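You operate a simulated robot arm through the tools that you are given. There is no shell and no other tool.

You are at the controls of a simulated robot arm. One attempt, no reset.

## Task
Run the former till hose fills the trough, then stop it.
Fine: turn the speed to 5 and select run first; press start once, press stop within 15 seconds of the fill, then select stop.

The check looks at the end state, three seconds after you hand in, the way a careful person would. Anything else that was tipped, shoved, dropped, spilled or broken makes it a failure.

## Robot
A 6-joint arm with a three-finger gripper, fixed in place. Base frame: the origin is at the foot of the arm, x ahead of it, y to its left, z up. Lengths are in mm, angles in rad, forces in N, time in s.
Its first joint turns from -2.897 to 2.897 rad. Payload 4.89 kg.
Tool frame: the origin (TCP) lies between the finger pads and is the grasp point; the fingertips stand 30 mm ahead of it; z points along the fingers, y is the line along which they close. The gripper opens to 164 mm. The gripper's body begins 125 mm behind the TCP.
Orientation is that of the tool frame in the base frame, as [roll, pitch, yaw] about the fixed x, y, z axes, in that order (R = Rz(yaw) Ry(pitch) Rx(roll)). With the fingers straight down and closing along the base's y, the tool's x points along the base's -x, its y along +y and its z along -z.

## Interface
- The arm moves only by the tool drive_tool. Its argument "motion" is a list of rows, each a list of 3 entries, a list of its own where there are three numbers: the shift along the tool's x, y, z in mm, then the turn, a rotation vector about the tool's x, y, z in rad, then the gripper command, from -1 (shut) to 1 (fully open), values between in proportion. In form: [[[x, y, z], [ax, ay, az], claw], ...]. A call has 1 to 20 rows; each row shifts and turns the commanded pose from where the row before left it, along the tool's axes as they then stand. Rows are played at 5 a second. More than 50 mm and 0.15 rad between two rows, or a gripper value outside its range, and nothing of the call is played. Where a pose cannot be reached the arm comes as near as it can. A force on the tool above 90 N (or 10 N above the force at the start of the call, whichever is more), or a blocked arm, ends the call early, and 0.2 s more pass. Each finger travels about 108 mm/s and halts on what it meets, pressing with about 44 N; the grip force reading is that of the motor and also rises with nothing between the fingers. The clock runs only during rows and for 0.2 s after the last one: add rows that do not move to give the fingers time. It gives the time, the measured TCP pose, the force on the tool (base axes), the opening and the grip force at its end, in the units of the frame above (readings bear some noise), with the torque about the TCP (base axes, N m) and any sound that the robot's microphone picked up.
- Cameras (640 x 400 px; columns grow to the right, rows downward): "scene" is fixed at [51.6, -500.3, 1715.3]; the picture's right is [0.81, -0.59, 0.00], its down [-0.14, -0.20, -0.97] and it looks along [0.57, 0.79, -0.24] (base axes); focal length 319 px, centre (320, 200). "wrist" rides on the gripper at [76, -2, -152] in the tool frame; the picture's right is [0.02, 1.00, 0.00], its down [-0.88, 0.02, -0.47] and it looks along [-0.47, 0.01, 0.88] (tool axes); focal length 247 px, centre (320, 200). There is no depth. A picture from a camera that has moved, and an enlarged one, comes with that camera's place and axes in the base frame and with its lens.
- capture(camera): a new picture of that camera. It takes no simulated time.
- move_column(by): slides the trunk up (or, below 0, down) by that many mm; the arm rides with it, the base frame stays. It gives what a move gives, with no picture.
- close_up(camera, box): a new picture of the part [left, top, right, bottom] of that camera's present view, enlarged. It takes no simulated time.
- job_done(): hands the job in; it is judged then, once.

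Places have to be worked out from the pictures, the camera data and where the tool is seen. Open the gripper and draw the arm clear of the work before you hand the job in, unless the task says otherwise.

The tools are called after "Request:" by a JSON object that holds its "name" and its "arguments". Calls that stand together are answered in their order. drive_tool: Moves the arm, as the interface text tells. Its arguments: {"type":"object","properties":{"motion":{"type":"array","items":{"type":"array"}}},"required":["motion"]} The other tools are called the same way: move_column (by) slides the trunk up or down; capture (camera) takes a picture; close_up (camera, box) takes an enlarged picture of a part of a camera's view; job_done () hands the job in.

At the start:

```text
time: 0.0
tcp_pos: [674.5, 251.0, 1463.6]
ee_rot: [-3.141, 0.0, -3.142]
wrist_force: [1.4, -0.2, 0.4]
torque: [0.0, 0.0, -0.02]
gripper_width: 164.2
grip_force: 0.1
trunk travel left (down, up): [-175.0, 215.0]
```

scene: 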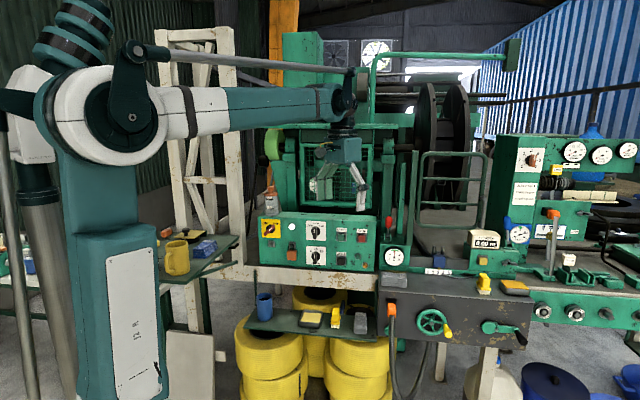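
wrist: 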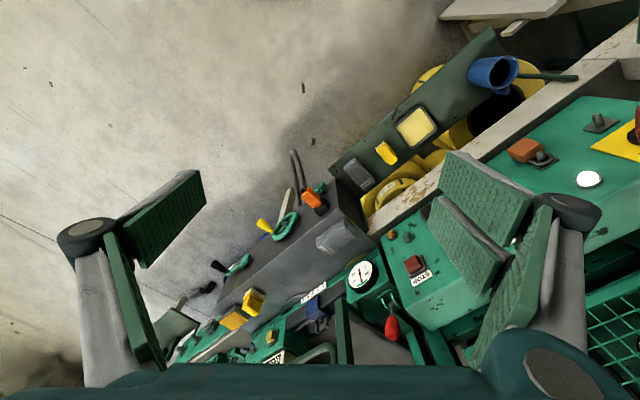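

I'll look closely at the control panel and the machine before moving anything.

Request:
{"name": "close_up", "arguments": {"camera": "scene", "box": [240, 180, 420, 290]}}

Request:
{"name": "close_up", "arguments": {"camera": "scene", "box": [370, 120, 640, 360]}}

Request:
{"name": "close_up", "arguments": {"camera": "wrist", "box": [320, 40, 640, 360]}}

```text
3.56 times, centred on (330, 235) of scene
camera zoom: at [51.6, -500.3, 1715.3], right [0.81, -0.59, 0.0], down [-0.14, -0.2, -0.97], along [0.57, 0.79, -0.24], focal length 1133 px, centre (284, 76)
```

zoom: 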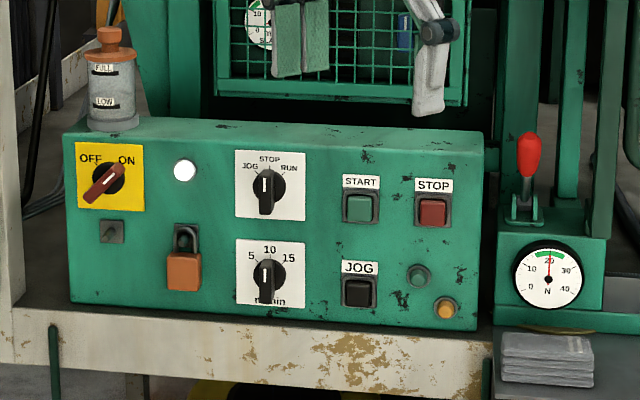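

```text
1.67 times, centred on (505, 240) of scene
camera zoom: at [51.6, -500.3, 1715.3], right [0.81, -0.59, 0.0], down [-0.14, -0.2, -0.97], along [0.57, 0.79, -0.24], focal length 531 px, centre (12, 133)
```

zoom: 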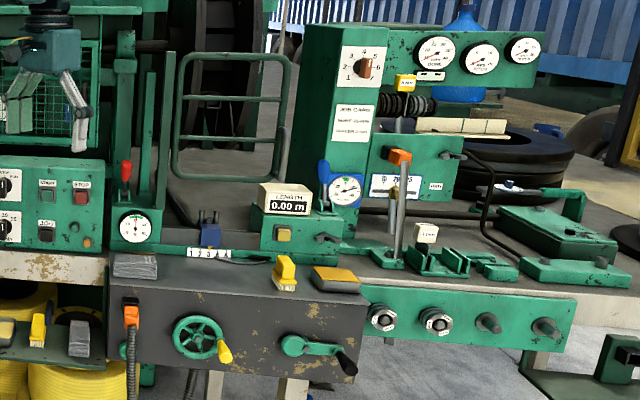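

```text
1.25 times, centred on (480, 200) of wrist
camera zoom: at [599.5, 247.8, 1616.2], right [-0.02, 1.0, 0.0], down [0.88, 0.02, 0.47], along [0.47, 0.01, -0.88], focal length 309 px, centre (120, 200)
```

zoom: 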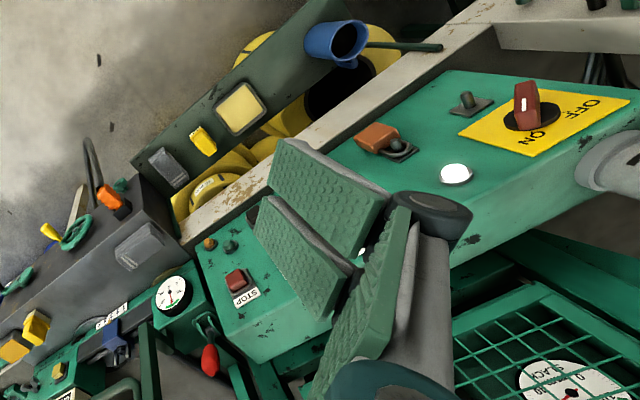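

The panel runs diagonally at about 45° in the base frame: STOP is near (962, 452, 1221) and the ON/OFF switch near (665, 742, 1235). I'll zoom further in on the knobs and look for the trough and hose.

Request:
{"name": "close_up", "arguments": {"camera": "scene", "box": [255, 215, 335, 270]}}

Request:
{"name": "close_up", "arguments": {"camera": "scene", "box": [320, 215, 410, 275]}}

Request:
{"name": "close_up", "arguments": {"camera": "scene", "box": [250, 30, 500, 220]}}

Request:
{"name": "close_up", "arguments": {"camera": "scene", "box": [380, 190, 540, 300]}}

Request:
{"name": "close_up", "arguments": {"camera": "scene", "box": [490, 120, 640, 330]}}

Request:
{"name": "close_up", "arguments": {"camera": "scene", "box": [0, 200, 250, 400]}}

```text
7.27 times, centred on (295, 242) of scene
camera zoom: at [51.6, -500.3, 1715.3], right [0.81, -0.59, 0.0], down [-0.14, -0.2, -0.97], along [0.57, 0.79, -0.24], focal length 2318 px, centre (502, -109)
```

zoom: 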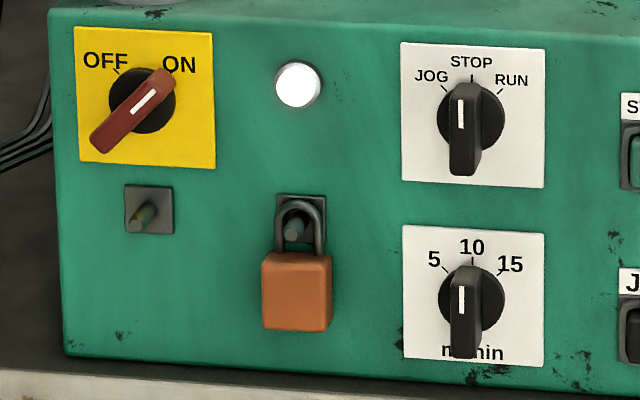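

```text
6.67 times, centred on (365, 245) of scene
camera zoom: at [51.6, -500.3, 1715.3], right [0.81, -0.59, 0.0], down [-0.14, -0.2, -0.97], along [0.57, 0.79, -0.24], focal length 2124 px, centre (20, -100)
```

zoom: 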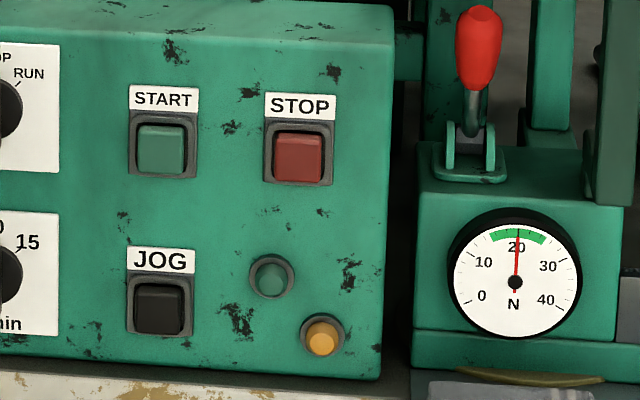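

```text
2.11 times, centred on (375, 125) of scene
camera zoom: at [51.6, -500.3, 1715.3], right [0.81, -0.59, 0.0], down [-0.14, -0.2, -0.97], along [0.57, 0.79, -0.24], focal length 671 px, centre (204, 358)
```

zoom: 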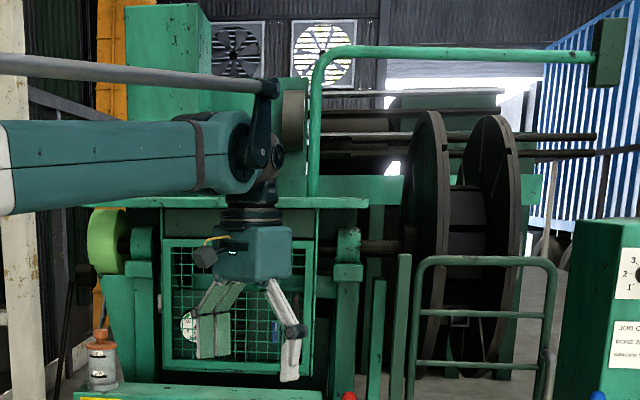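

```text
3.64 times, centred on (460, 245) of scene
camera zoom: at [51.6, -500.3, 1715.3], right [0.81, -0.59, 0.0], down [-0.14, -0.2, -0.97], along [0.57, 0.79, -0.24], focal length 1159 px, centre (-189, 36)
```

zoom: 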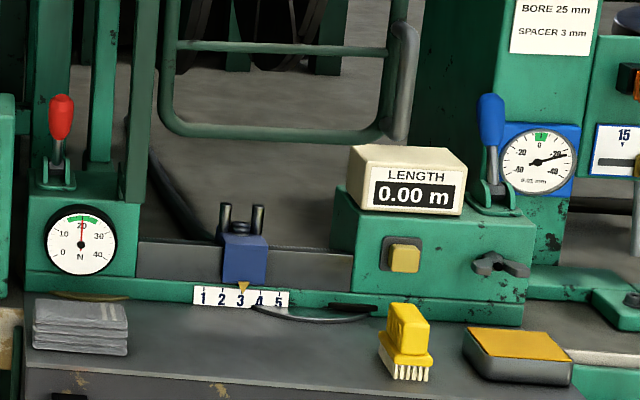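

```text
1.90 times, centred on (565, 225) of scene
camera zoom: at [51.6, -500.3, 1715.3], right [0.81, -0.59, 0.0], down [-0.14, -0.2, -0.97], along [0.57, 0.79, -0.24], focal length 607 px, centre (-147, 152)
```

zoom: 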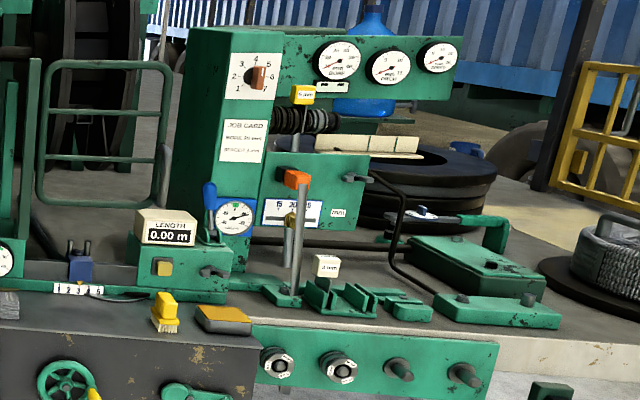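

```text
2.00 times, centred on (125, 300) of scene
camera zoom: at [51.6, -500.3, 1715.3], right [0.81, -0.59, 0.0], down [-0.14, -0.2, -0.97], along [0.57, 0.79, -0.24], focal length 637 px, centre (710, 0)
```

zoom: 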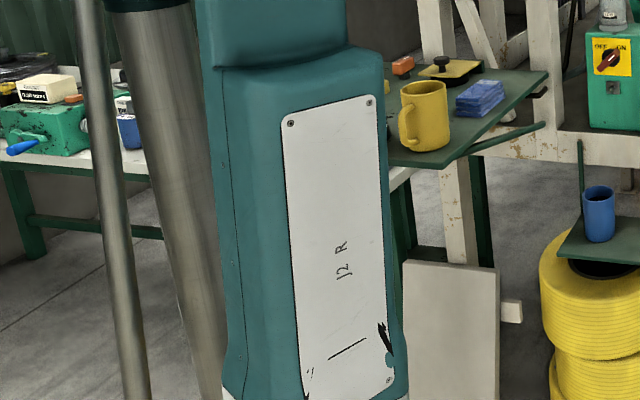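

The mode knob is at STOP and the speed knob at 10, and I put them at roughly (817, 593, 1245) and (817, 593, 1126). I still need to find the trough, so I'll enlarge other parts of both views.

Request:
{"name": "close_up", "arguments": {"camera": "wrist", "box": [160, 240, 420, 400]}}

Request:
{"name": "close_up", "arguments": {"camera": "wrist", "box": [480, 240, 640, 400]}}

Request:
{"name": "close_up", "arguments": {"camera": "scene", "box": [360, 40, 520, 140]}}

Request:
{"name": "close_up", "arguments": {"camera": "scene", "box": [260, 120, 420, 220]}}

Request:
{"name": "close_up", "arguments": {"camera": "scene", "box": [500, 120, 640, 220]}}

Request:
{"name": "close_up", "arguments": {"camera": "scene", "box": [520, 200, 640, 320]}}

```text
2.46 times, centred on (290, 320) of wrist
camera zoom: at [599.5, 247.8, 1616.2], right [-0.02, 1.0, 0.0], down [0.88, 0.02, 0.47], along [0.47, 0.01, -0.88], focal length 608 px, centre (394, -95)
```

zoom: 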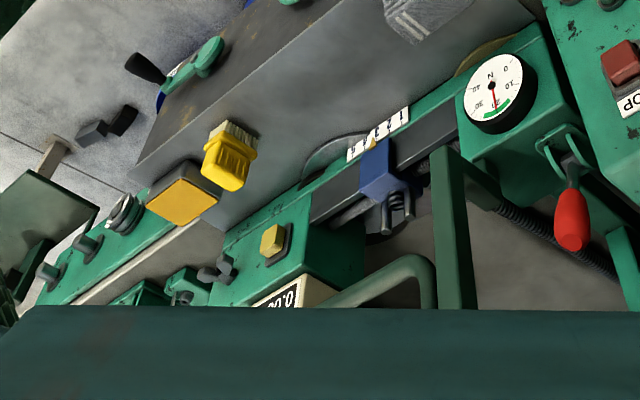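

```text
2.50 times, centred on (560, 320) of wrist
camera zoom: at [599.5, 247.8, 1616.2], right [-0.02, 1.0, 0.0], down [0.88, 0.02, 0.47], along [0.47, 0.01, -0.88], focal length 617 px, centre (-280, -100)
```

zoom: 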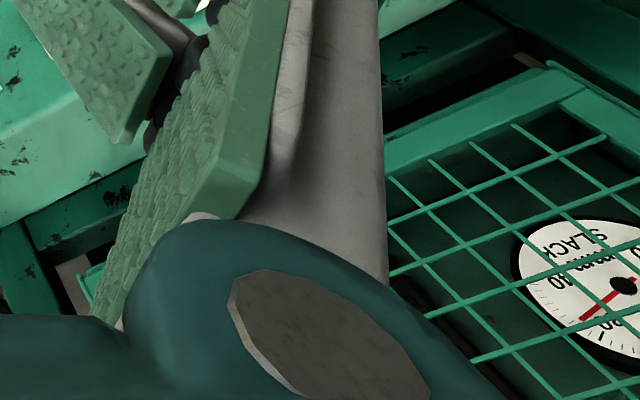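

```text
4.00 times, centred on (440, 90) of scene
camera zoom: at [51.6, -500.3, 1715.3], right [0.81, -0.59, 0.0], down [-0.14, -0.2, -0.97], along [0.57, 0.79, -0.24], focal length 1275 px, centre (-160, 640)
```

zoom: 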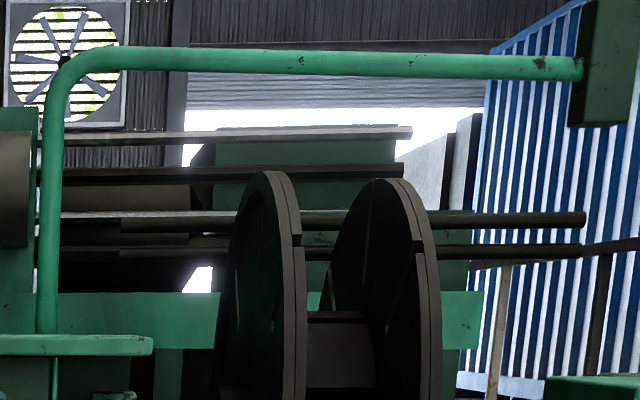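

```text
4.00 times, centred on (340, 170) of scene
camera zoom: at [51.6, -500.3, 1715.3], right [0.81, -0.59, 0.0], down [-0.14, -0.2, -0.97], along [0.57, 0.79, -0.24], focal length 1275 px, centre (240, 320)
```

zoom: 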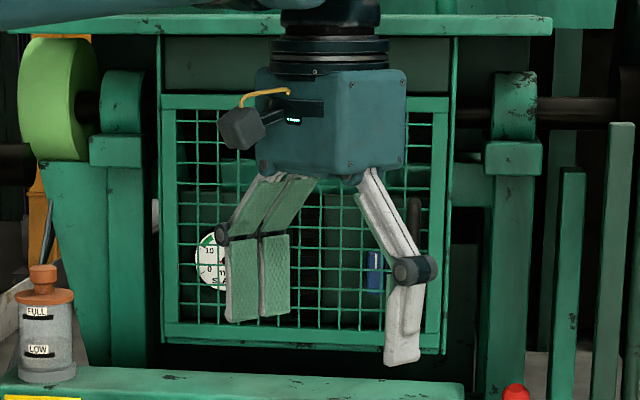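

```text
4.00 times, centred on (570, 170) of scene
camera zoom: at [51.6, -500.3, 1715.3], right [0.81, -0.59, 0.0], down [-0.14, -0.2, -0.97], along [0.57, 0.79, -0.24], focal length 1275 px, centre (-680, 320)
```

zoom: 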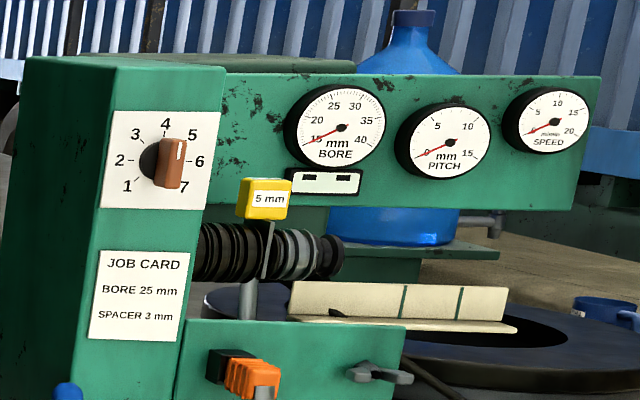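

```text
3.33 times, centred on (580, 260) of scene
camera zoom: at [51.6, -500.3, 1715.3], right [0.81, -0.59, 0.0], down [-0.14, -0.2, -0.97], along [0.57, 0.79, -0.24], focal length 1062 px, centre (-547, 0)
```

zoom: 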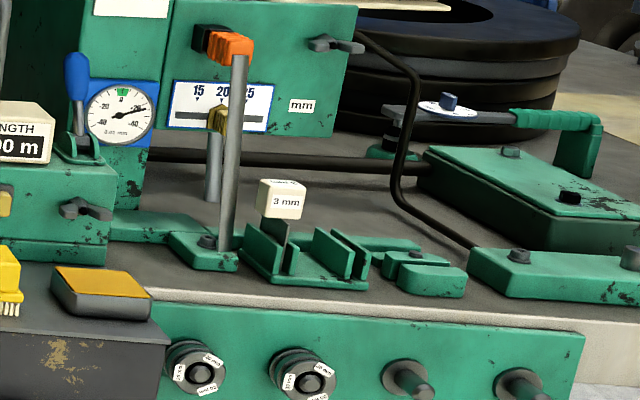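

The hose is the black ribbed coil in the right-hand machine, and it runs into the cream trough with green marks at about scene px (565–628, 195), which the scene camera can see. I'll yaw the tool about 45° to match the panel and close the gripper part way.

Request:
{"name": "drive_tool", "arguments": {"motion": [[[0, 0, 0], [0, 0, -0.131], 0.2], [[0, 0, 0], [0, 0, -0.131], -0.2], [[0, 0, 0], [0, 0, -0.131], -0.3], [[0, 0, 0], [0, 0, -0.131], -0.3], [[0, 0, 0], [0, 0, -0.131], -0.3], [[0, 0, 0], [0, 0, -0.13], -0.3], [[-20, 30, 0], [0, 0, 0], -0.3], [[-20, 35, 0], [0, 0, 0], -0.3], [[-20, 35, 0], [0, 0, 0], -0.3], [[-20, 35, 0], [0, 0, 0], -0.3], [[-20, 0, 0], [0, 0, 0], -0.3]]}}

```text
time: 2.4
tcp_pos: [650.6, 418.5, 1463.6]
ee_rot: [3.141, 0.0, -2.356]
wrist_force: [-1.6, 0.0, 0.5]
torque: [0.07, -0.21, 0.01]
gripper_width: 57.4
grip_force: 0.0
trunk travel left (down, up): [-175.0, 215.0]
```

The pose came out as commanded and the opening is 57 mm. I'll check both cameras before pitching up.

Request:
{"name": "capture", "arguments": {"camera": "scene"}}

Request:
{"name": "capture", "arguments": {"camera": "wrist"}}

```text
taken
```

scene: 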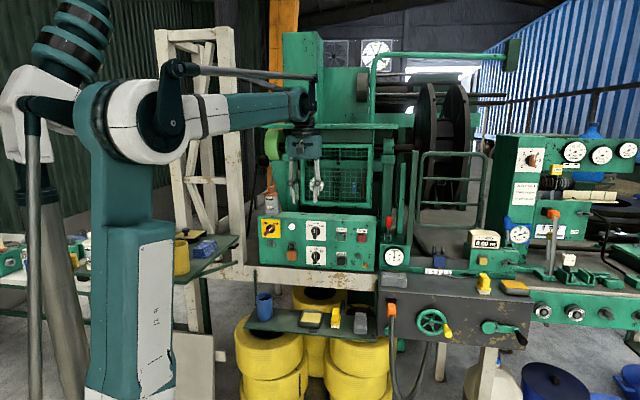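

```text
taken
camera wrist: at [597.1, 361.6, 1616.5], right [-0.72, 0.69, 0.0], down [0.61, 0.64, 0.47], along [0.33, 0.34, -0.88], focal length 247 px, centre (320, 200)
```

wrist: 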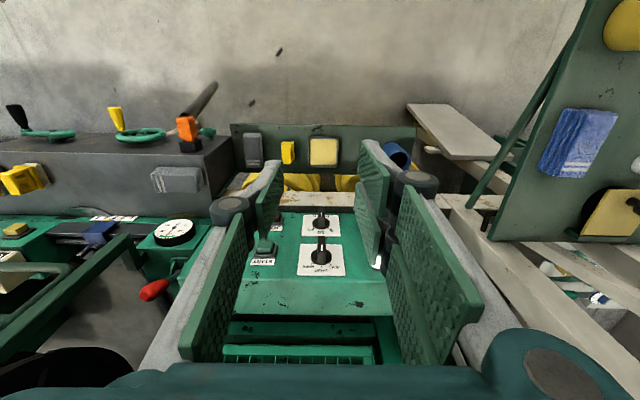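

The panel is visible between the fingers, so I'll enlarge it to measure the plates and knobs precisely.

Request:
{"name": "close_up", "arguments": {"camera": "wrist", "box": [240, 195, 400, 295]}}

Request:
{"name": "close_up", "arguments": {"camera": "scene", "box": [285, 210, 365, 270]}}

Request:
{"name": "close_up", "arguments": {"camera": "scene", "box": [540, 160, 640, 220]}}

```text
4.00 times, centred on (320, 245) of wrist
camera zoom: at [597.1, 361.6, 1616.5], right [-0.72, 0.69, 0.0], down [0.61, 0.64, 0.47], along [0.33, 0.34, -0.88], focal length 988 px, centre (320, 20)
```

zoom: 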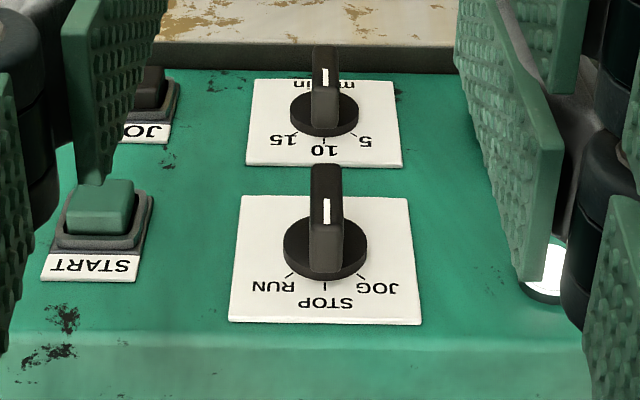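

```text
6.67 times, centred on (325, 240) of scene
camera zoom: at [51.6, -500.3, 1715.3], right [0.81, -0.59, 0.0], down [-0.14, -0.2, -0.97], along [0.57, 0.79, -0.24], focal length 2124 px, centre (287, -67)
```

zoom: 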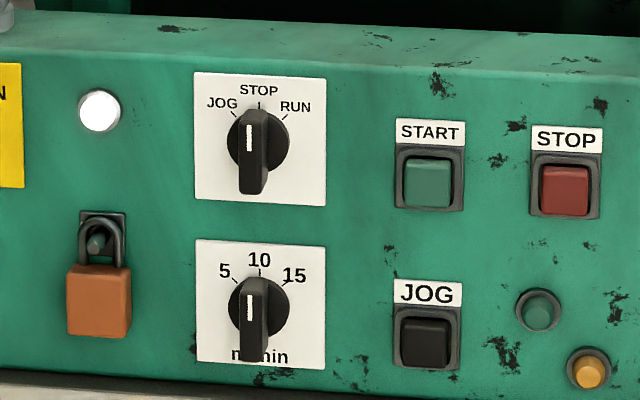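

```text
6.40 times, centred on (590, 190) of scene
camera zoom: at [51.6, -500.3, 1715.3], right [0.81, -0.59, 0.0], down [-0.14, -0.2, -0.97], along [0.57, 0.79, -0.24], focal length 2039 px, centre (-1408, 264)
```

zoom: 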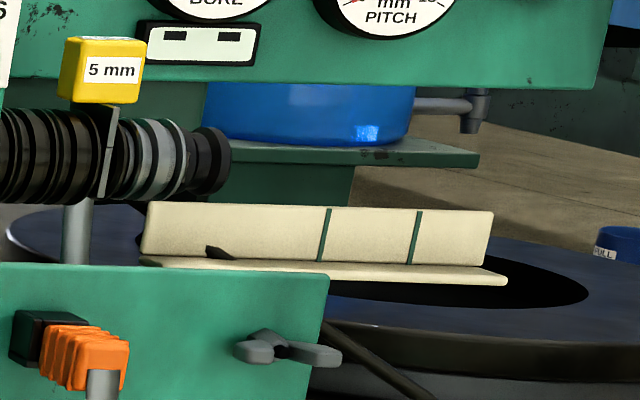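

Both views agree on the panel: the plate face lies at x+y ≈ 1010·√2 with its normal at 45°. The mode knob axis is near (827, 601, 1238) and the speed knob near (827, 601, 1119), and each handle is about 14×46 mm and stands 35 mm proud. I'll pitch the tool to horizontal while easing forward.

Request:
{"name": "drive_tool", "arguments": {"motion": [[[-10, 0, 10], [0, -0.1428, 0], -0.3], [[-8.5, 0, 11.3], [0, -0.1428, 0], -0.3], [[-6.8, 0, 12.4], [0, -0.1428, 0], -0.3], [[-5, 0, 13.2], [0, -0.1428, 0], -0.3], [[-3, 0, 13.8], [0, -0.1428, 0], -0.3], [[-1, 0, 14.1], [0, -0.1428, 0], -0.3], [[1, 0, 14.1], [0, -0.1428, 0], -0.3], [[3, 0, 13.8], [0, -0.1428, 0], -0.3], [[5, 0, 13.2], [0, -0.1428, 0], -0.3], [[6.8, 0, 12.4], [0, -0.1428, 0], -0.3], [[8.5, 0, 11.3], [0, -0.1428, 0], -0.3], [[0, 0, 0], [0, 0, 0], -0.3]]}}

```text
time: 5.0
tcp_pos: [728.2, 495.2, 1352.5]
ee_rot: [-2.444, 1.57, -1.66]
wrist_force: [0.3, -0.8, -0.8]
torque: [0.01, -0.02, 0.02]
gripper_width: 57.2
grip_force: 0.2
trunk travel left (down, up): [-175.0, 215.0]
```

The tool is horizontal now at (728, 495, 1352). I'll check the views.

Request:
{"name": "capture", "arguments": {"camera": "wrist"}}

Request:
{"name": "capture", "arguments": {"camera": "scene"}}

```text
taken
camera wrist: at [623.2, 384.4, 1276.7], right [-0.71, 0.71, -0.02], down [-0.35, -0.32, 0.88], along [0.62, 0.63, 0.47], focal length 247 px, centre (320, 200)
```

wrist: 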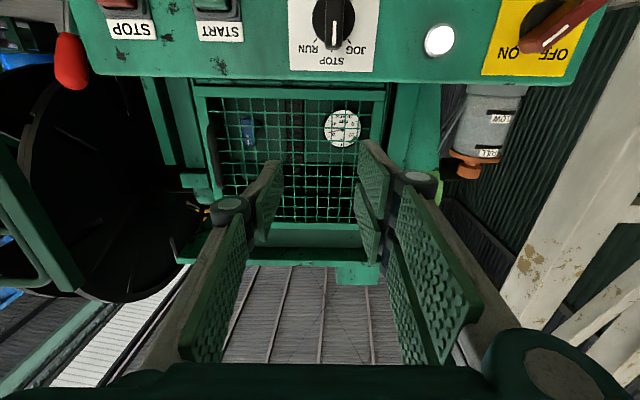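

```text
taken
```

scene: 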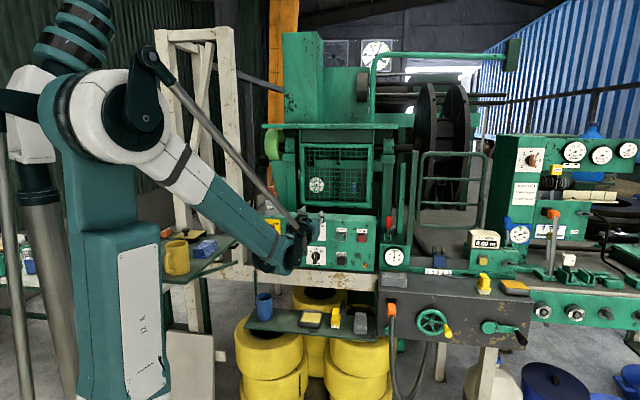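

I'll lower to the speed knob's height (z ≈ 1120), staying well back from the panel, then look again.

Request:
{"name": "drive_tool", "arguments": {"motion": [[[39, 1, 0], [0, 0, 0], -0.3], [[39, 1, 0], [0, 0, 0], -0.3], [[39, 1, 0], [0, 0, 0], -0.3], [[39, 1, 0], [0, 0, 0], -0.3], [[39, 1, 0], [0, 0, 0], -0.3], [[37, 0, 0], [0, 0, 0], -0.3], [[0, 0, 0], [0, 0, 0], -0.3]]}}

```text
time: 6.6
tcp_pos: [724.1, 498.6, 1122.2]
ee_rot: [0.057, 1.57, 0.845]
wrist_force: [0.0, -0.2, 0.1]
torque: [0.06, -0.02, 0.03]
gripper_width: 57.3
grip_force: 0.0
trunk travel left (down, up): [-175.0, 215.0]
```

Request:
{"name": "capture", "arguments": {"camera": "wrist"}}

Request:
{"name": "close_up", "arguments": {"camera": "wrist", "box": [240, 80, 400, 180]}}

Request:
{"name": "close_up", "arguments": {"camera": "scene", "box": [200, 180, 400, 320]}}

```text
taken
camera wrist: at [618.4, 388.1, 1045.2], right [-0.71, 0.71, -0.02], down [-0.35, -0.32, 0.88], along [0.62, 0.63, 0.47], focal length 247 px, centre (320, 200)
```

wrist: 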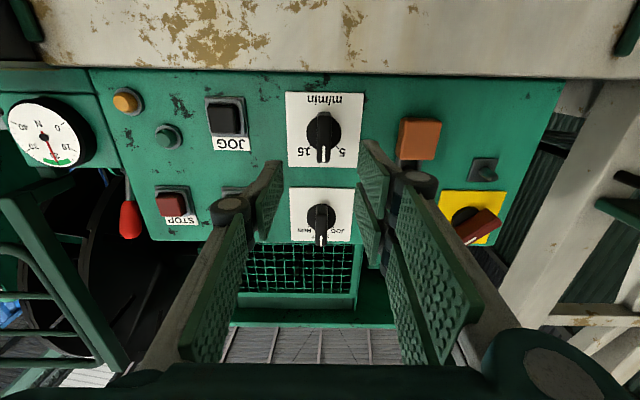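

```text
4.00 times, centred on (320, 130) of wrist
camera zoom: at [618.4, 388.1, 1045.2], right [-0.71, 0.71, -0.02], down [-0.35, -0.32, 0.88], along [0.62, 0.63, 0.47], focal length 988 px, centre (320, 480)
```

zoom: 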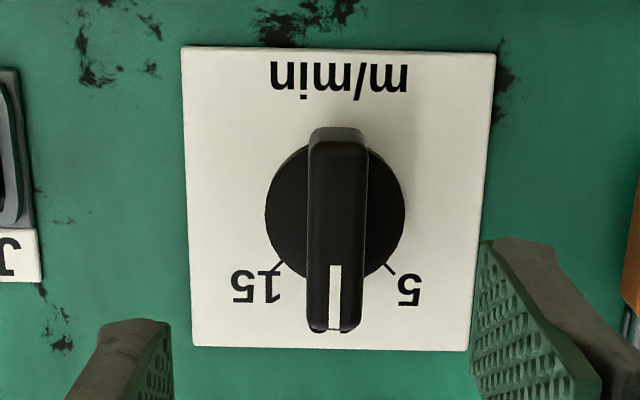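

```text
2.86 times, centred on (300, 250) of scene
camera zoom: at [51.6, -500.3, 1715.3], right [0.81, -0.59, 0.0], down [-0.14, -0.2, -0.97], along [0.57, 0.79, -0.24], focal length 910 px, centre (377, 57)
```

zoom: 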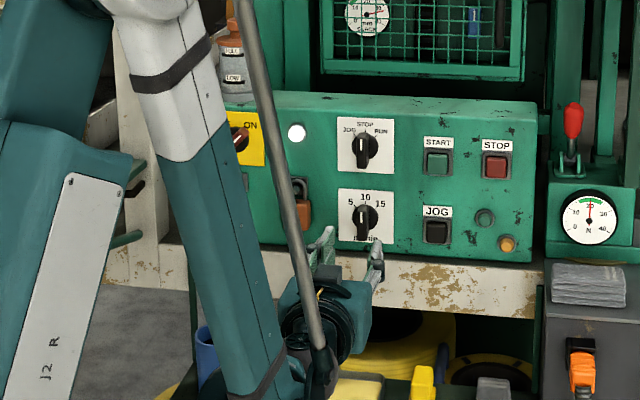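

The speed knob reads about ℓ=157, z≈1115 in this view. I'll advance to about 20 mm short of its handle with small corrections, then check alignment.

Request:
{"name": "drive_tool", "arguments": {"motion": [[[6, 2, 20], [0, 0, 0], -0.3], [[0, 0, 20], [0, 0, 0], -0.3], [[0, 0, 20], [0, 0, 0], -0.3], [[0, 0, 0], [0, 0, 0], -0.3]]}}

```text
time: 7.6
tcp_pos: [765.0, 543.2, 1115.8]
ee_rot: [-0.048, 1.57, 0.737]
wrist_force: [0.6, 0.3, -0.3]
torque: [0.07, -0.01, 0.02]
gripper_width: 57.3
grip_force: 0.2
trunk travel left (down, up): [-175.0, 215.0]
```

Request:
{"name": "capture", "arguments": {"camera": "wrist"}}

Request:
{"name": "close_up", "arguments": {"camera": "scene", "box": [280, 220, 360, 280]}}

```text
taken
camera wrist: at [659.5, 432.1, 1039.3], right [-0.71, 0.71, -0.02], down [-0.35, -0.32, 0.88], along [0.62, 0.63, 0.47], focal length 247 px, centre (320, 200)
```

wrist: 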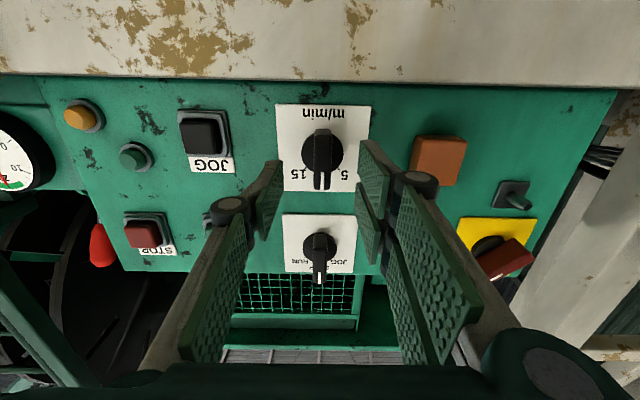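

```text
6.67 times, centred on (320, 250) of scene
camera zoom: at [51.6, -500.3, 1715.3], right [0.81, -0.59, 0.0], down [-0.14, -0.2, -0.97], along [0.57, 0.79, -0.24], focal length 2124 px, centre (320, -133)
```

zoom: 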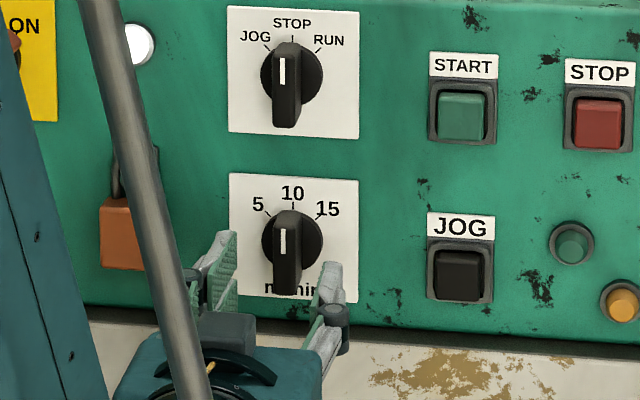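

The fingers straddle the handle to within about 1 mm sideways and need roughly 3 mm less height. I'll advance 38 mm so they sit around the handle.

Request:
{"name": "drive_tool", "arguments": {"motion": [[[3, 0, 13], [0, 0, 0], -0.3], [[0, 0, 13], [0, 0, 0], -0.3], [[0, 0, 12], [0, 0, 0], -0.3], [[0, 0, 0], [0, 0, 0], -0.3]]}}

```text
time: 8.6
tcp_pos: [792.8, 569.9, 1113.7]
ee_rot: [-0.017, 1.569, 0.77]
wrist_force: [0.3, 0.6, 0.0]
torque: [0.03, 0.02, 0.03]
gripper_width: 57.4
grip_force: 0.0
trunk travel left (down, up): [-175.0, 215.0]
```

Request:
{"name": "close_up", "arguments": {"camera": "wrist", "box": [200, 80, 440, 240]}}

Request:
{"name": "close_up", "arguments": {"camera": "scene", "box": [280, 220, 360, 280]}}

```text
2.50 times, centred on (320, 160) of wrist
camera zoom: at [686.6, 459.1, 1036.9], right [-0.71, 0.71, -0.02], down [-0.35, -0.32, 0.88], along [0.62, 0.63, 0.47], focal length 617 px, centre (320, 300)
```

zoom: 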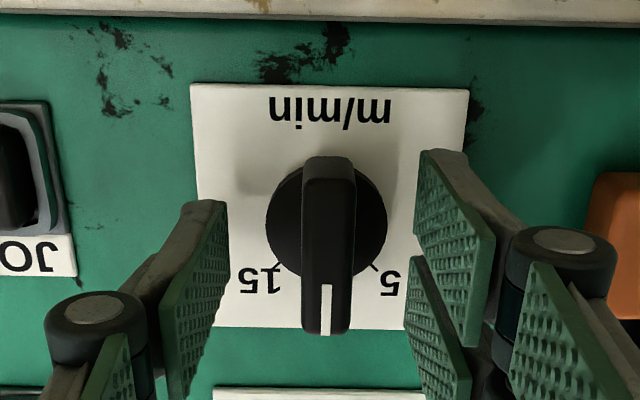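

```text
6.67 times, centred on (320, 250) of scene
camera zoom: at [51.6, -500.3, 1715.3], right [0.81, -0.59, 0.0], down [-0.14, -0.2, -0.97], along [0.57, 0.79, -0.24], focal length 2124 px, centre (320, -133)
```

zoom: 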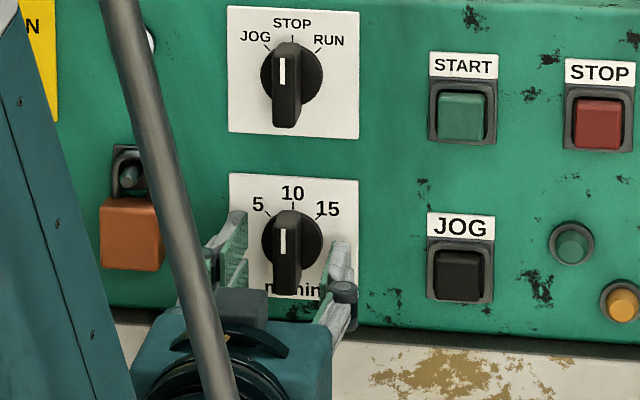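

The fingers straddle the handle (two pads on one side, one on the other) at the right depth. I'll close on it now.

Request:
{"name": "drive_tool", "arguments": {"motion": [[[0, 0, 2], [0, 0, 0], -0.6], [[0, 0, 0], [0, 0, 0], -1], [[0, 0, 0], [0, 0, 0], -1], [[0, 0, 0], [0, 0, 0], -1], [[0, 0, 0], [0, 0, 0], -1]]}}

Request:
{"name": "close_up", "arguments": {"camera": "wrist", "box": [200, 80, 440, 240]}}

```text
time: 9.8
tcp_pos: [793.3, 574.0, 1112.6]
ee_rot: [-2.006, 1.569, -1.217]
wrist_force: [-17.6, 25.2, -0.2]
torque: [0.09, -0.2, 0.85]
gripper_width: 15.8
grip_force: 45.3
trunk travel left (down, up): [-175.0, 215.0]
```

```text
2.50 times, centred on (320, 160) of wrist
camera zoom: at [686.8, 461.8, 1036.7], right [-0.71, 0.71, -0.02], down [-0.35, -0.32, 0.88], along [0.61, 0.63, 0.47], focal length 617 px, centre (320, 300)
```

zoom: 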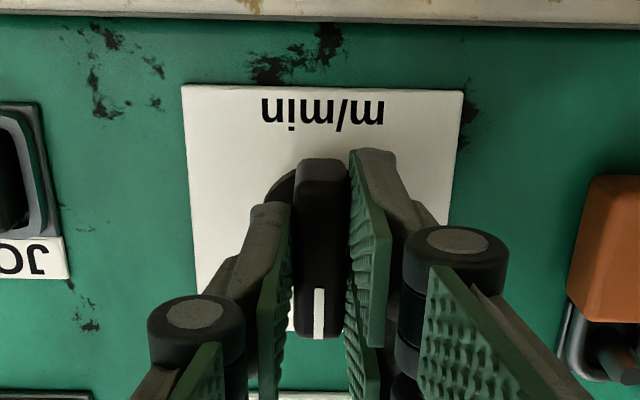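

The grip is on the handle (15.8 mm) with about 30 N of sideways load, so the knob sits about 2.5 mm further along tool +y. I'll shift to relieve that, then turn the knob 45° counter-clockwise toward 5.

Request:
{"name": "drive_tool", "arguments": {"motion": [[[0, 2.5, 0], [0, 0, 0], -1], [[0, 0, 0], [0, 0, 0], -1], [[0, 0, 0], [0, 0, -0.131], -1], [[0, 0, 0], [0, 0, -0.131], -1], [[0, 0, 0], [0, 0, -0.131], -1], [[0, 0, 0], [0, 0, -0.131], -1], [[0, 0, 0], [0, 0, -0.131], -1], [[0, 0, 0], [0, 0, -0.13], -1], [[0, 0, 0], [0, 0, 0], -1]]}}

Request:
{"name": "close_up", "arguments": {"camera": "wrist", "box": [200, 80, 440, 240]}}

Request:
{"name": "close_up", "arguments": {"camera": "scene", "box": [280, 220, 360, 280]}}

```text
time: 11.8
tcp_pos: [792.5, 571.3, 1113.1]
ee_rot: [-1.571, 0.783, -0.787]
wrist_force: [26.4, 12.5, 30.0]
torque: [0.55, -0.48, -0.27]
gripper_width: 15.8
grip_force: 44.7
trunk travel left (down, up): [-175.0, 215.0]
```

```text
2.50 times, centred on (320, 160) of wrist
camera zoom: at [724.9, 423.3, 1060.6], right [-0.49, 0.49, -0.72], down [-0.78, 0.12, 0.61], along [0.38, 0.86, 0.33], focal length 617 px, centre (320, 300)
```

zoom: 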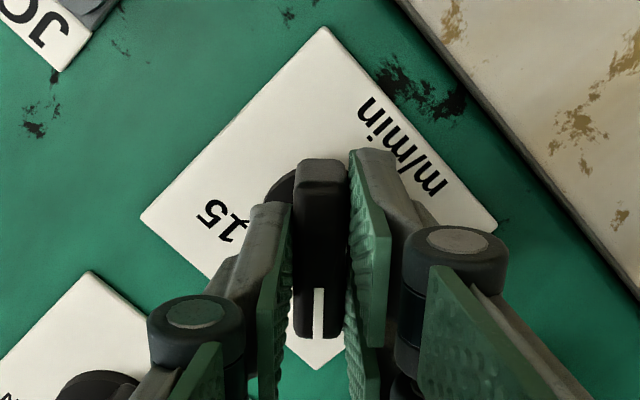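

```text
6.67 times, centred on (320, 250) of scene
camera zoom: at [51.6, -500.3, 1715.3], right [0.81, -0.59, 0.0], down [-0.14, -0.2, -0.97], along [0.57, 0.79, -0.24], focal length 2124 px, centre (320, -133)
```

zoom: 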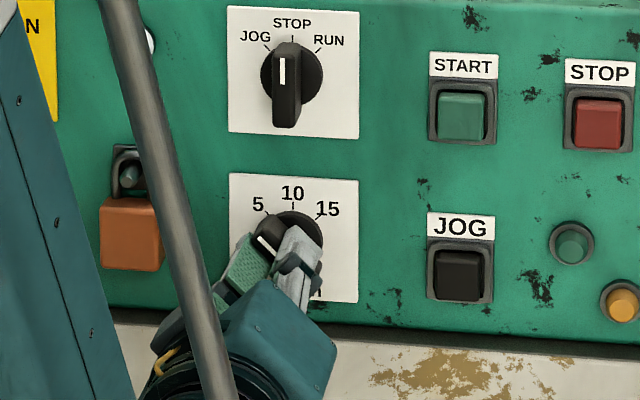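

The knob followed the tool to the 5 mark. I'll open and look at where the pointer settles.

Request:
{"name": "drive_tool", "arguments": {"motion": [[[0, 0, 0], [0, 0, 0], -0.3], [[0, 0, 0], [0, 0, 0], -0.3], [[0, 0, 0], [0, 0, 0], -0.3]]}}

Request:
{"name": "close_up", "arguments": {"camera": "wrist", "box": [200, 80, 440, 240]}}

Request:
{"name": "close_up", "arguments": {"camera": "scene", "box": [295, 240, 335, 270]}}

```text
time: 12.6
tcp_pos: [792.7, 572.1, 1112.2]
ee_rot: [-1.571, 0.784, -0.786]
wrist_force: [-0.6, -0.4, 0.5]
torque: [0.02, 0.01, 0.0]
gripper_width: 57.1
grip_force: 0.1
trunk travel left (down, up): [-175.0, 215.0]
```

```text
2.50 times, centred on (320, 160) of wrist
camera zoom: at [724.1, 423.9, 1060.3], right [-0.49, 0.49, -0.72], down [-0.78, 0.12, 0.61], along [0.38, 0.86, 0.33], focal length 617 px, centre (320, 300)
```

zoom: 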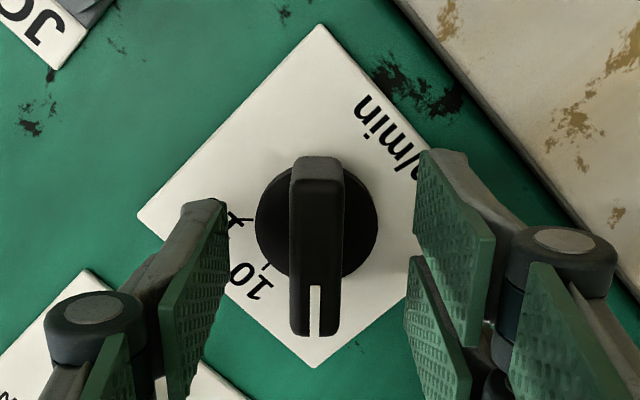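

```text
13.33 times, centred on (315, 255) of scene
camera zoom: at [51.6, -500.3, 1715.3], right [0.81, -0.59, 0.0], down [-0.14, -0.2, -0.97], along [0.57, 0.79, -0.24], focal length 4249 px, centre (387, -533)
```

zoom: 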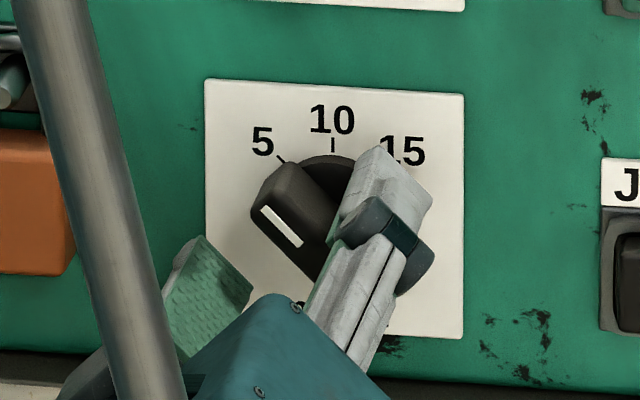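

The speed knob points at 5. I'll back off, roll level again and raise 118.5 mm to the mode knob.

Request:
{"name": "drive_tool", "arguments": {"motion": [[[0, 0, -15], [0, 0, 0], -0.3], [[0, 0, -15], [0, 0, 0], -0.3], [[0, 0, -15], [0, 0, 0], -0.3], [[0, 0, 0], [0, 0, 0.131], -0.3], [[0, 0, 0], [0, 0, 0.131], -0.3], [[0, 0, 0], [0, 0, 0.131], -0.3], [[0, 0, 0], [0, 0, 0.131], -0.3], [[0, 0, 0], [0, 0, 0.131], -0.3], [[0, 0, 0], [0, 0, 0.13], -0.3], [[-30, 0, 0], [0, 0, 0], -0.3], [[-30, 0, 0], [0, 0, 0], -0.3], [[-30, 0, 0], [0, 0, 0], -0.3], [[-28.5, 0, 0], [0, 0, 0], -0.3], [[0, 0, 0], [0, 0, 0], -0.3]]}}

Request:
{"name": "capture", "arguments": {"camera": "wrist"}}

Request:
{"name": "close_up", "arguments": {"camera": "scene", "box": [280, 210, 360, 270]}}

```text
time: 15.6
tcp_pos: [758.9, 540.0, 1232.1]
ee_rot: [-0.002, 1.57, 0.784]
wrist_force: [-0.8, -0.2, -0.2]
torque: [-0.06, 0.04, 0.0]
gripper_width: 57.5
grip_force: 0.1
trunk travel left (down, up): [-175.0, 215.0]
```

```text
taken
camera wrist: at [654.2, 429.4, 1155.5], right [-0.71, 0.71, -0.02], down [-0.35, -0.32, 0.88], along [0.62, 0.63, 0.47], focal length 247 px, centre (320, 200)
```

wrist: 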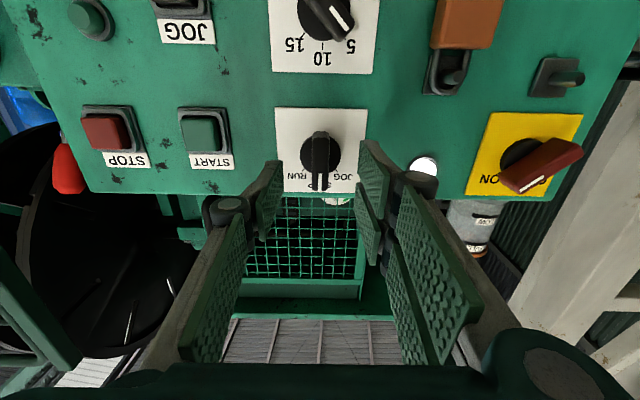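

```text
6.67 times, centred on (320, 240) of scene
camera zoom: at [51.6, -500.3, 1715.3], right [0.81, -0.59, 0.0], down [-0.14, -0.2, -0.97], along [0.57, 0.79, -0.24], focal length 2124 px, centre (320, -67)
```

zoom: 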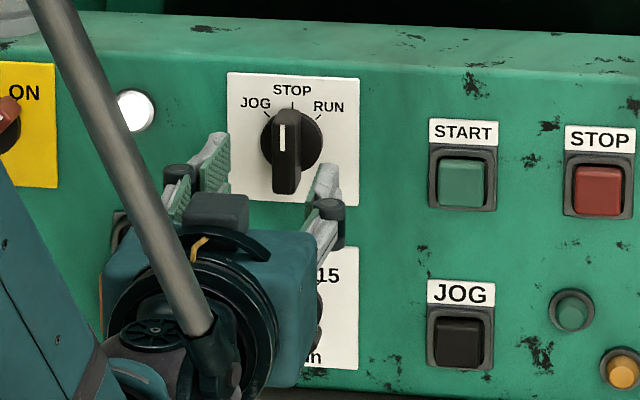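

I'm lined up with the mode knob. I'll advance about 46 mm with a 3 mm drop and close on the handle.

Request:
{"name": "drive_tool", "arguments": {"motion": [[[3, 0, 15], [0, 0, 0], -0.3], [[0, 0, 16], [0, 0, 0], -0.3], [[0, 0, 15], [0, 0, 0], -0.3], [[0, 0, 0], [0, 0, 0], -0.3], [[0, 0, 0], [0, 0, 0], -0.6], [[0, 0, 0], [0, 0, 0], -1], [[0, 0, 0], [0, 0, 0], -1], [[0, 0, 0], [0, 0, 0], -1]]}}

Request:
{"name": "close_up", "arguments": {"camera": "wrist", "box": [200, 80, 440, 240]}}

```text
time: 17.4
tcp_pos: [791.7, 573.1, 1228.2]
ee_rot: [-2.343, 1.571, -1.555]
wrist_force: [-3.4, 4.8, 3.0]
torque: [0.02, -0.11, 0.16]
gripper_width: 15.8
grip_force: 44.9
trunk travel left (down, up): [-175.0, 215.0]
```

```text
2.50 times, centred on (320, 160) of wrist
camera zoom: at [686.8, 462.5, 1152.2], right [-0.71, 0.71, -0.02], down [-0.35, -0.32, 0.88], along [0.62, 0.63, 0.47], focal length 617 px, centre (320, 300)
```

zoom: 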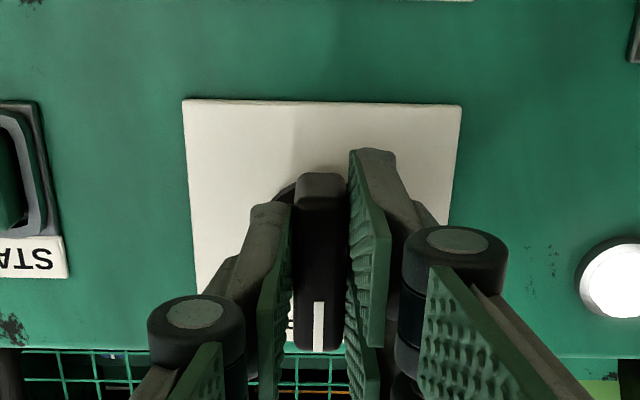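

The grip is good with little load. I'll turn the knob 45° clockwise to RUN, then release.

Request:
{"name": "drive_tool", "arguments": {"motion": [[[0, 0, 0], [0, 0, 0.131], -1], [[0, 0, 0], [0, 0, 0.131], -1], [[0, 0, 0], [0, 0, 0.131], -1], [[0, 0, 0], [0, 0, 0.131], -1], [[0, 0, 0], [0, 0, 0.131], -1], [[0, 0, 0], [0, 0, 0.13], -1], [[0, 0, 0], [0, 0, 0], -1], [[0, 0, 0], [0, 0, 0], -0.3], [[0, 0, 0], [0, 0, 0], -0.3], [[0, 0, 0], [0, 0, 0], -0.3]]}}

Request:
{"name": "close_up", "arguments": {"camera": "wrist", "box": [200, 80, 440, 240]}}

Request:
{"name": "close_up", "arguments": {"camera": "scene", "box": [280, 210, 360, 270]}}

```text
time: 19.6
tcp_pos: [792.4, 572.3, 1228.2]
ee_rot: [1.57, 0.786, 2.356]
wrist_force: [0.2, -0.2, -0.1]
torque: [0.01, -0.01, -0.02]
gripper_width: 57.4
grip_force: 0.1
trunk travel left (down, up): [-175.0, 215.0]
```

```text
2.50 times, centred on (320, 160) of wrist
camera zoom: at [648.7, 500.7, 1173.2], right [-0.51, 0.51, 0.69], down [0.1, -0.77, 0.64], along [0.85, 0.39, 0.34], focal length 617 px, centre (320, 300)
```

zoom: 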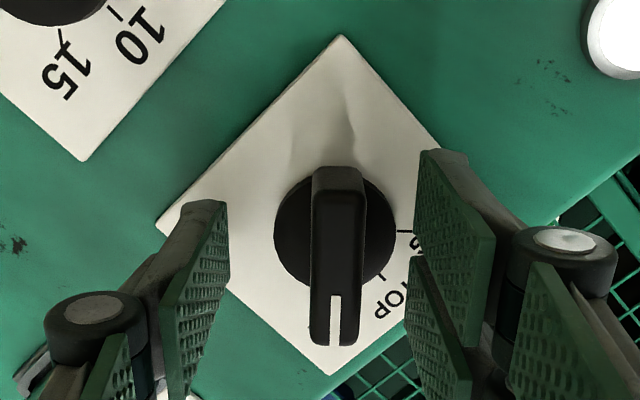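

```text
6.67 times, centred on (320, 240) of scene
camera zoom: at [51.6, -500.3, 1715.3], right [0.81, -0.59, 0.0], down [-0.14, -0.2, -0.97], along [0.57, 0.79, -0.24], focal length 2124 px, centre (320, -67)
```

zoom: 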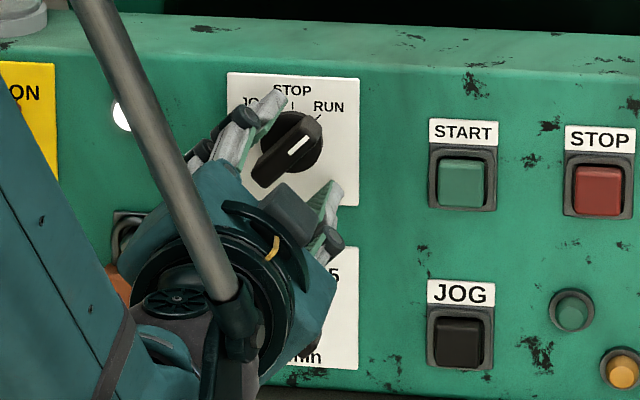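

Mode now points to RUN. I'll retract, roll to +90° so the single finger sits below and the pair above, and move across in front of START to check alignment.

Request:
{"name": "drive_tool", "arguments": {"motion": [[[0, 0, -15], [0, 0, 0], -0.3], [[0, 0, -15], [0, 0, 0], -0.3], [[0, 0, -15], [0, 0, 0], -0.3], [[0, 0, 0], [0, 0, 0.131], -0.3], [[0, 0, 0], [0, 0, 0.131], -0.3], [[0, 0, 0], [0, 0, 0.131], -0.3], [[0, 0, 0], [0, 0, 0.131], -0.3], [[0, 0, 0], [0, 0, 0.131], -0.3], [[0, 0, 0], [0, 0, 0.13], -0.3], [[-28, 4, 0], [0, 0, 0], -0.3], [[-28, 4, 0], [0, 0, 0], -0.3], [[-28, 4, 0], [0, 0, 0], -0.3], [[-27, 2, 0], [0, 0, 0], -0.3], [[0, 0, 0], [0, 0, 0], -0.3]]}}

Request:
{"name": "capture", "arguments": {"camera": "wrist"}}

Request:
{"name": "close_up", "arguments": {"camera": "scene", "box": [290, 200, 410, 280]}}

```text
time: 22.6
tcp_pos: [840.8, 462.3, 1242.0]
ee_rot: [1.572, 0.001, 2.357]
wrist_force: [0.4, 0.6, 0.6]
torque: [-0.01, -0.04, 0.04]
gripper_width: 57.8
grip_force: 0.0
trunk travel left (down, up): [-175.0, 215.0]
```

```text
taken
camera wrist: at [679.8, 406.2, 1240.9], right [-0.01, 0.02, 1.0], down [0.29, -0.96, 0.02], along [0.96, 0.29, 0.01], focal length 247 px, centre (320, 200)
```

wrist: 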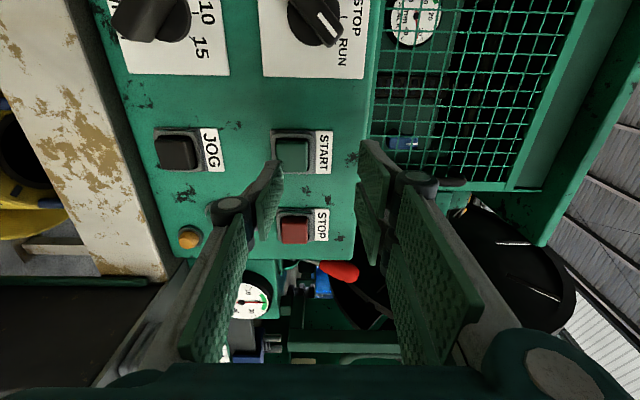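

```text
5.00 times, centred on (350, 240) of scene
camera zoom: at [51.6, -500.3, 1715.3], right [0.81, -0.59, 0.0], down [-0.14, -0.2, -0.97], along [0.57, 0.79, -0.24], focal length 1593 px, centre (170, 0)
```

zoom: 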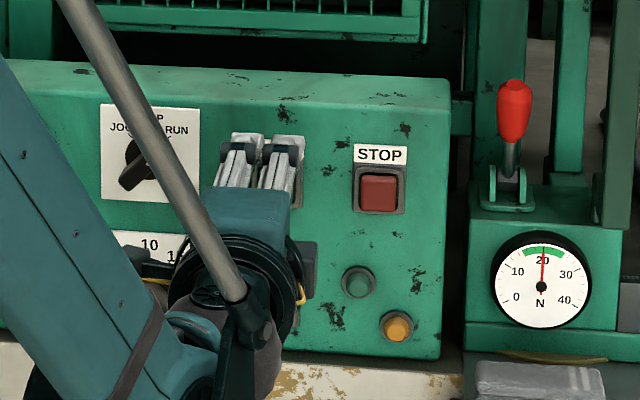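

START's face centre is at about tool (+4.5, −26) and the single fingertip sits at (0, −33.75). I'll shift by (+4.5, +7.5), go forward 24 mm and re-measure.

Request:
{"name": "drive_tool", "arguments": {"motion": [[[4.5, 7.5, 8], [0, 0, 0], -0.3], [[0, 0, 8], [0, 0, 0], -0.3], [[0, 0, 8], [0, 0, 0], -0.3], [[0, 0, 0], [0, 0, 0], -0.3]]}}

Request:
{"name": "close_up", "arguments": {"camera": "wrist", "box": [220, 100, 380, 200]}}

Request:
{"name": "close_up", "arguments": {"camera": "scene", "box": [310, 210, 390, 260]}}

```text
time: 23.6
tcp_pos: [854.7, 482.9, 1249.3]
ee_rot: [1.569, -0.001, 2.355]
wrist_force: [-0.7, 0.4, -0.4]
torque: [0.02, 0.01, -0.01]
gripper_width: 57.5
grip_force: 0.1
trunk travel left (down, up): [-175.0, 215.0]
```

```text
4.00 times, centred on (300, 150) of wrist
camera zoom: at [693.0, 427.4, 1248.6], right [-0.01, 0.02, 1.0], down [0.29, -0.96, 0.02], along [0.96, 0.29, 0.01], focal length 988 px, centre (400, 400)
```

zoom: 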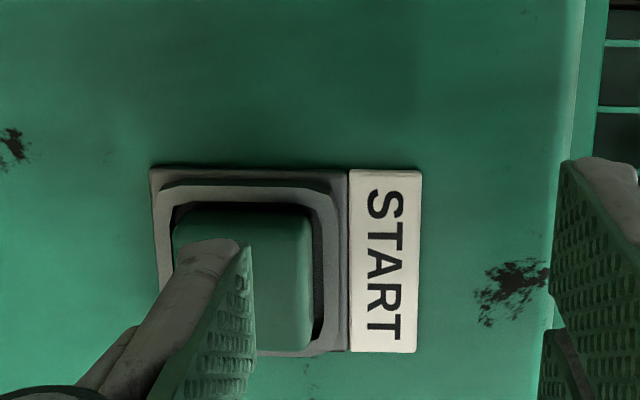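

```text
8.00 times, centred on (350, 235) of scene
camera zoom: at [51.6, -500.3, 1715.3], right [0.81, -0.59, 0.0], down [-0.14, -0.2, -0.97], along [0.57, 0.79, -0.24], focal length 2549 px, centre (80, -80)
```

zoom: 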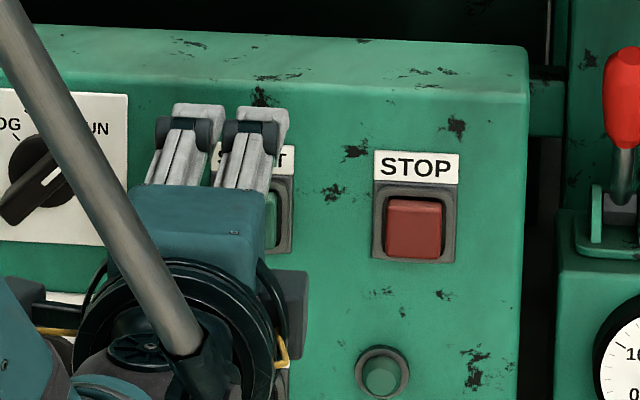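

The bezel measurement is more reliable: START's centre is at tool (−4.7, −35.3), so its ℓ ≈ 267.6 and z ≈ 1214. Before starting I'll check the STOP position too, so I'm moving across in front of it (no pressing) to check alignment and reach.

Request:
{"name": "drive_tool", "arguments": {"motion": [[[-20, -1.5, -6], [0, 0, 0], -0.3], [[-25, 0, -4], [0, 0, 0], -0.3], [[-25, 0, 0], [0, 0, 0], -0.3], [[-24, 0, 0], [0, 0, 0], -0.3], [[0, 0, 10], [0, 0, 0], -0.3], [[0, 0, 0], [0, 0, 0], -0.3]]}}

Request:
{"name": "close_up", "arguments": {"camera": "wrist", "box": [220, 100, 380, 200]}}

Request:
{"name": "capture", "arguments": {"camera": "scene"}}

```text
time: 25.0
tcp_pos: [920.1, 416.1, 1247.9]
ee_rot: [1.571, 0.0, 2.356]
wrist_force: [0.2, -0.7, -0.3]
torque: [0.01, -0.02, 0.01]
gripper_width: 57.2
grip_force: 0.1
trunk travel left (down, up): [-175.0, 215.0]
```

```text
4.00 times, centred on (300, 150) of wrist
camera zoom: at [759.0, 360.8, 1246.8], right [-0.01, 0.02, 1.0], down [0.29, -0.96, 0.02], along [0.96, 0.29, 0.01], focal length 988 px, centre (400, 400)
```

zoom: 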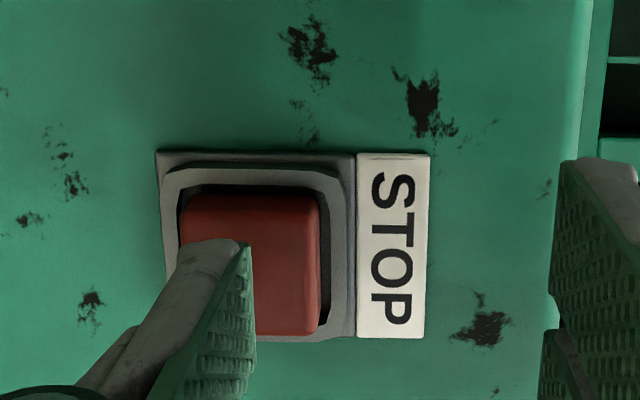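

```text
taken
```

scene: 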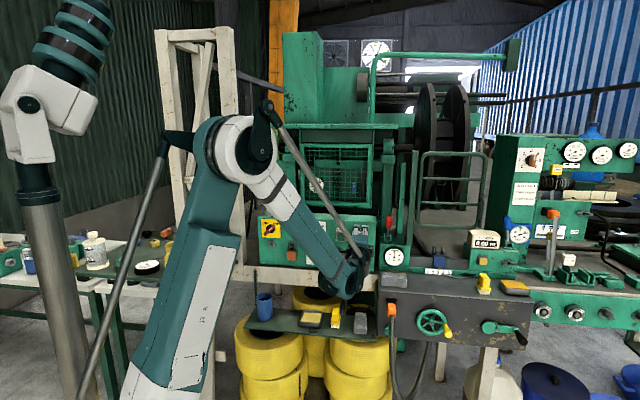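

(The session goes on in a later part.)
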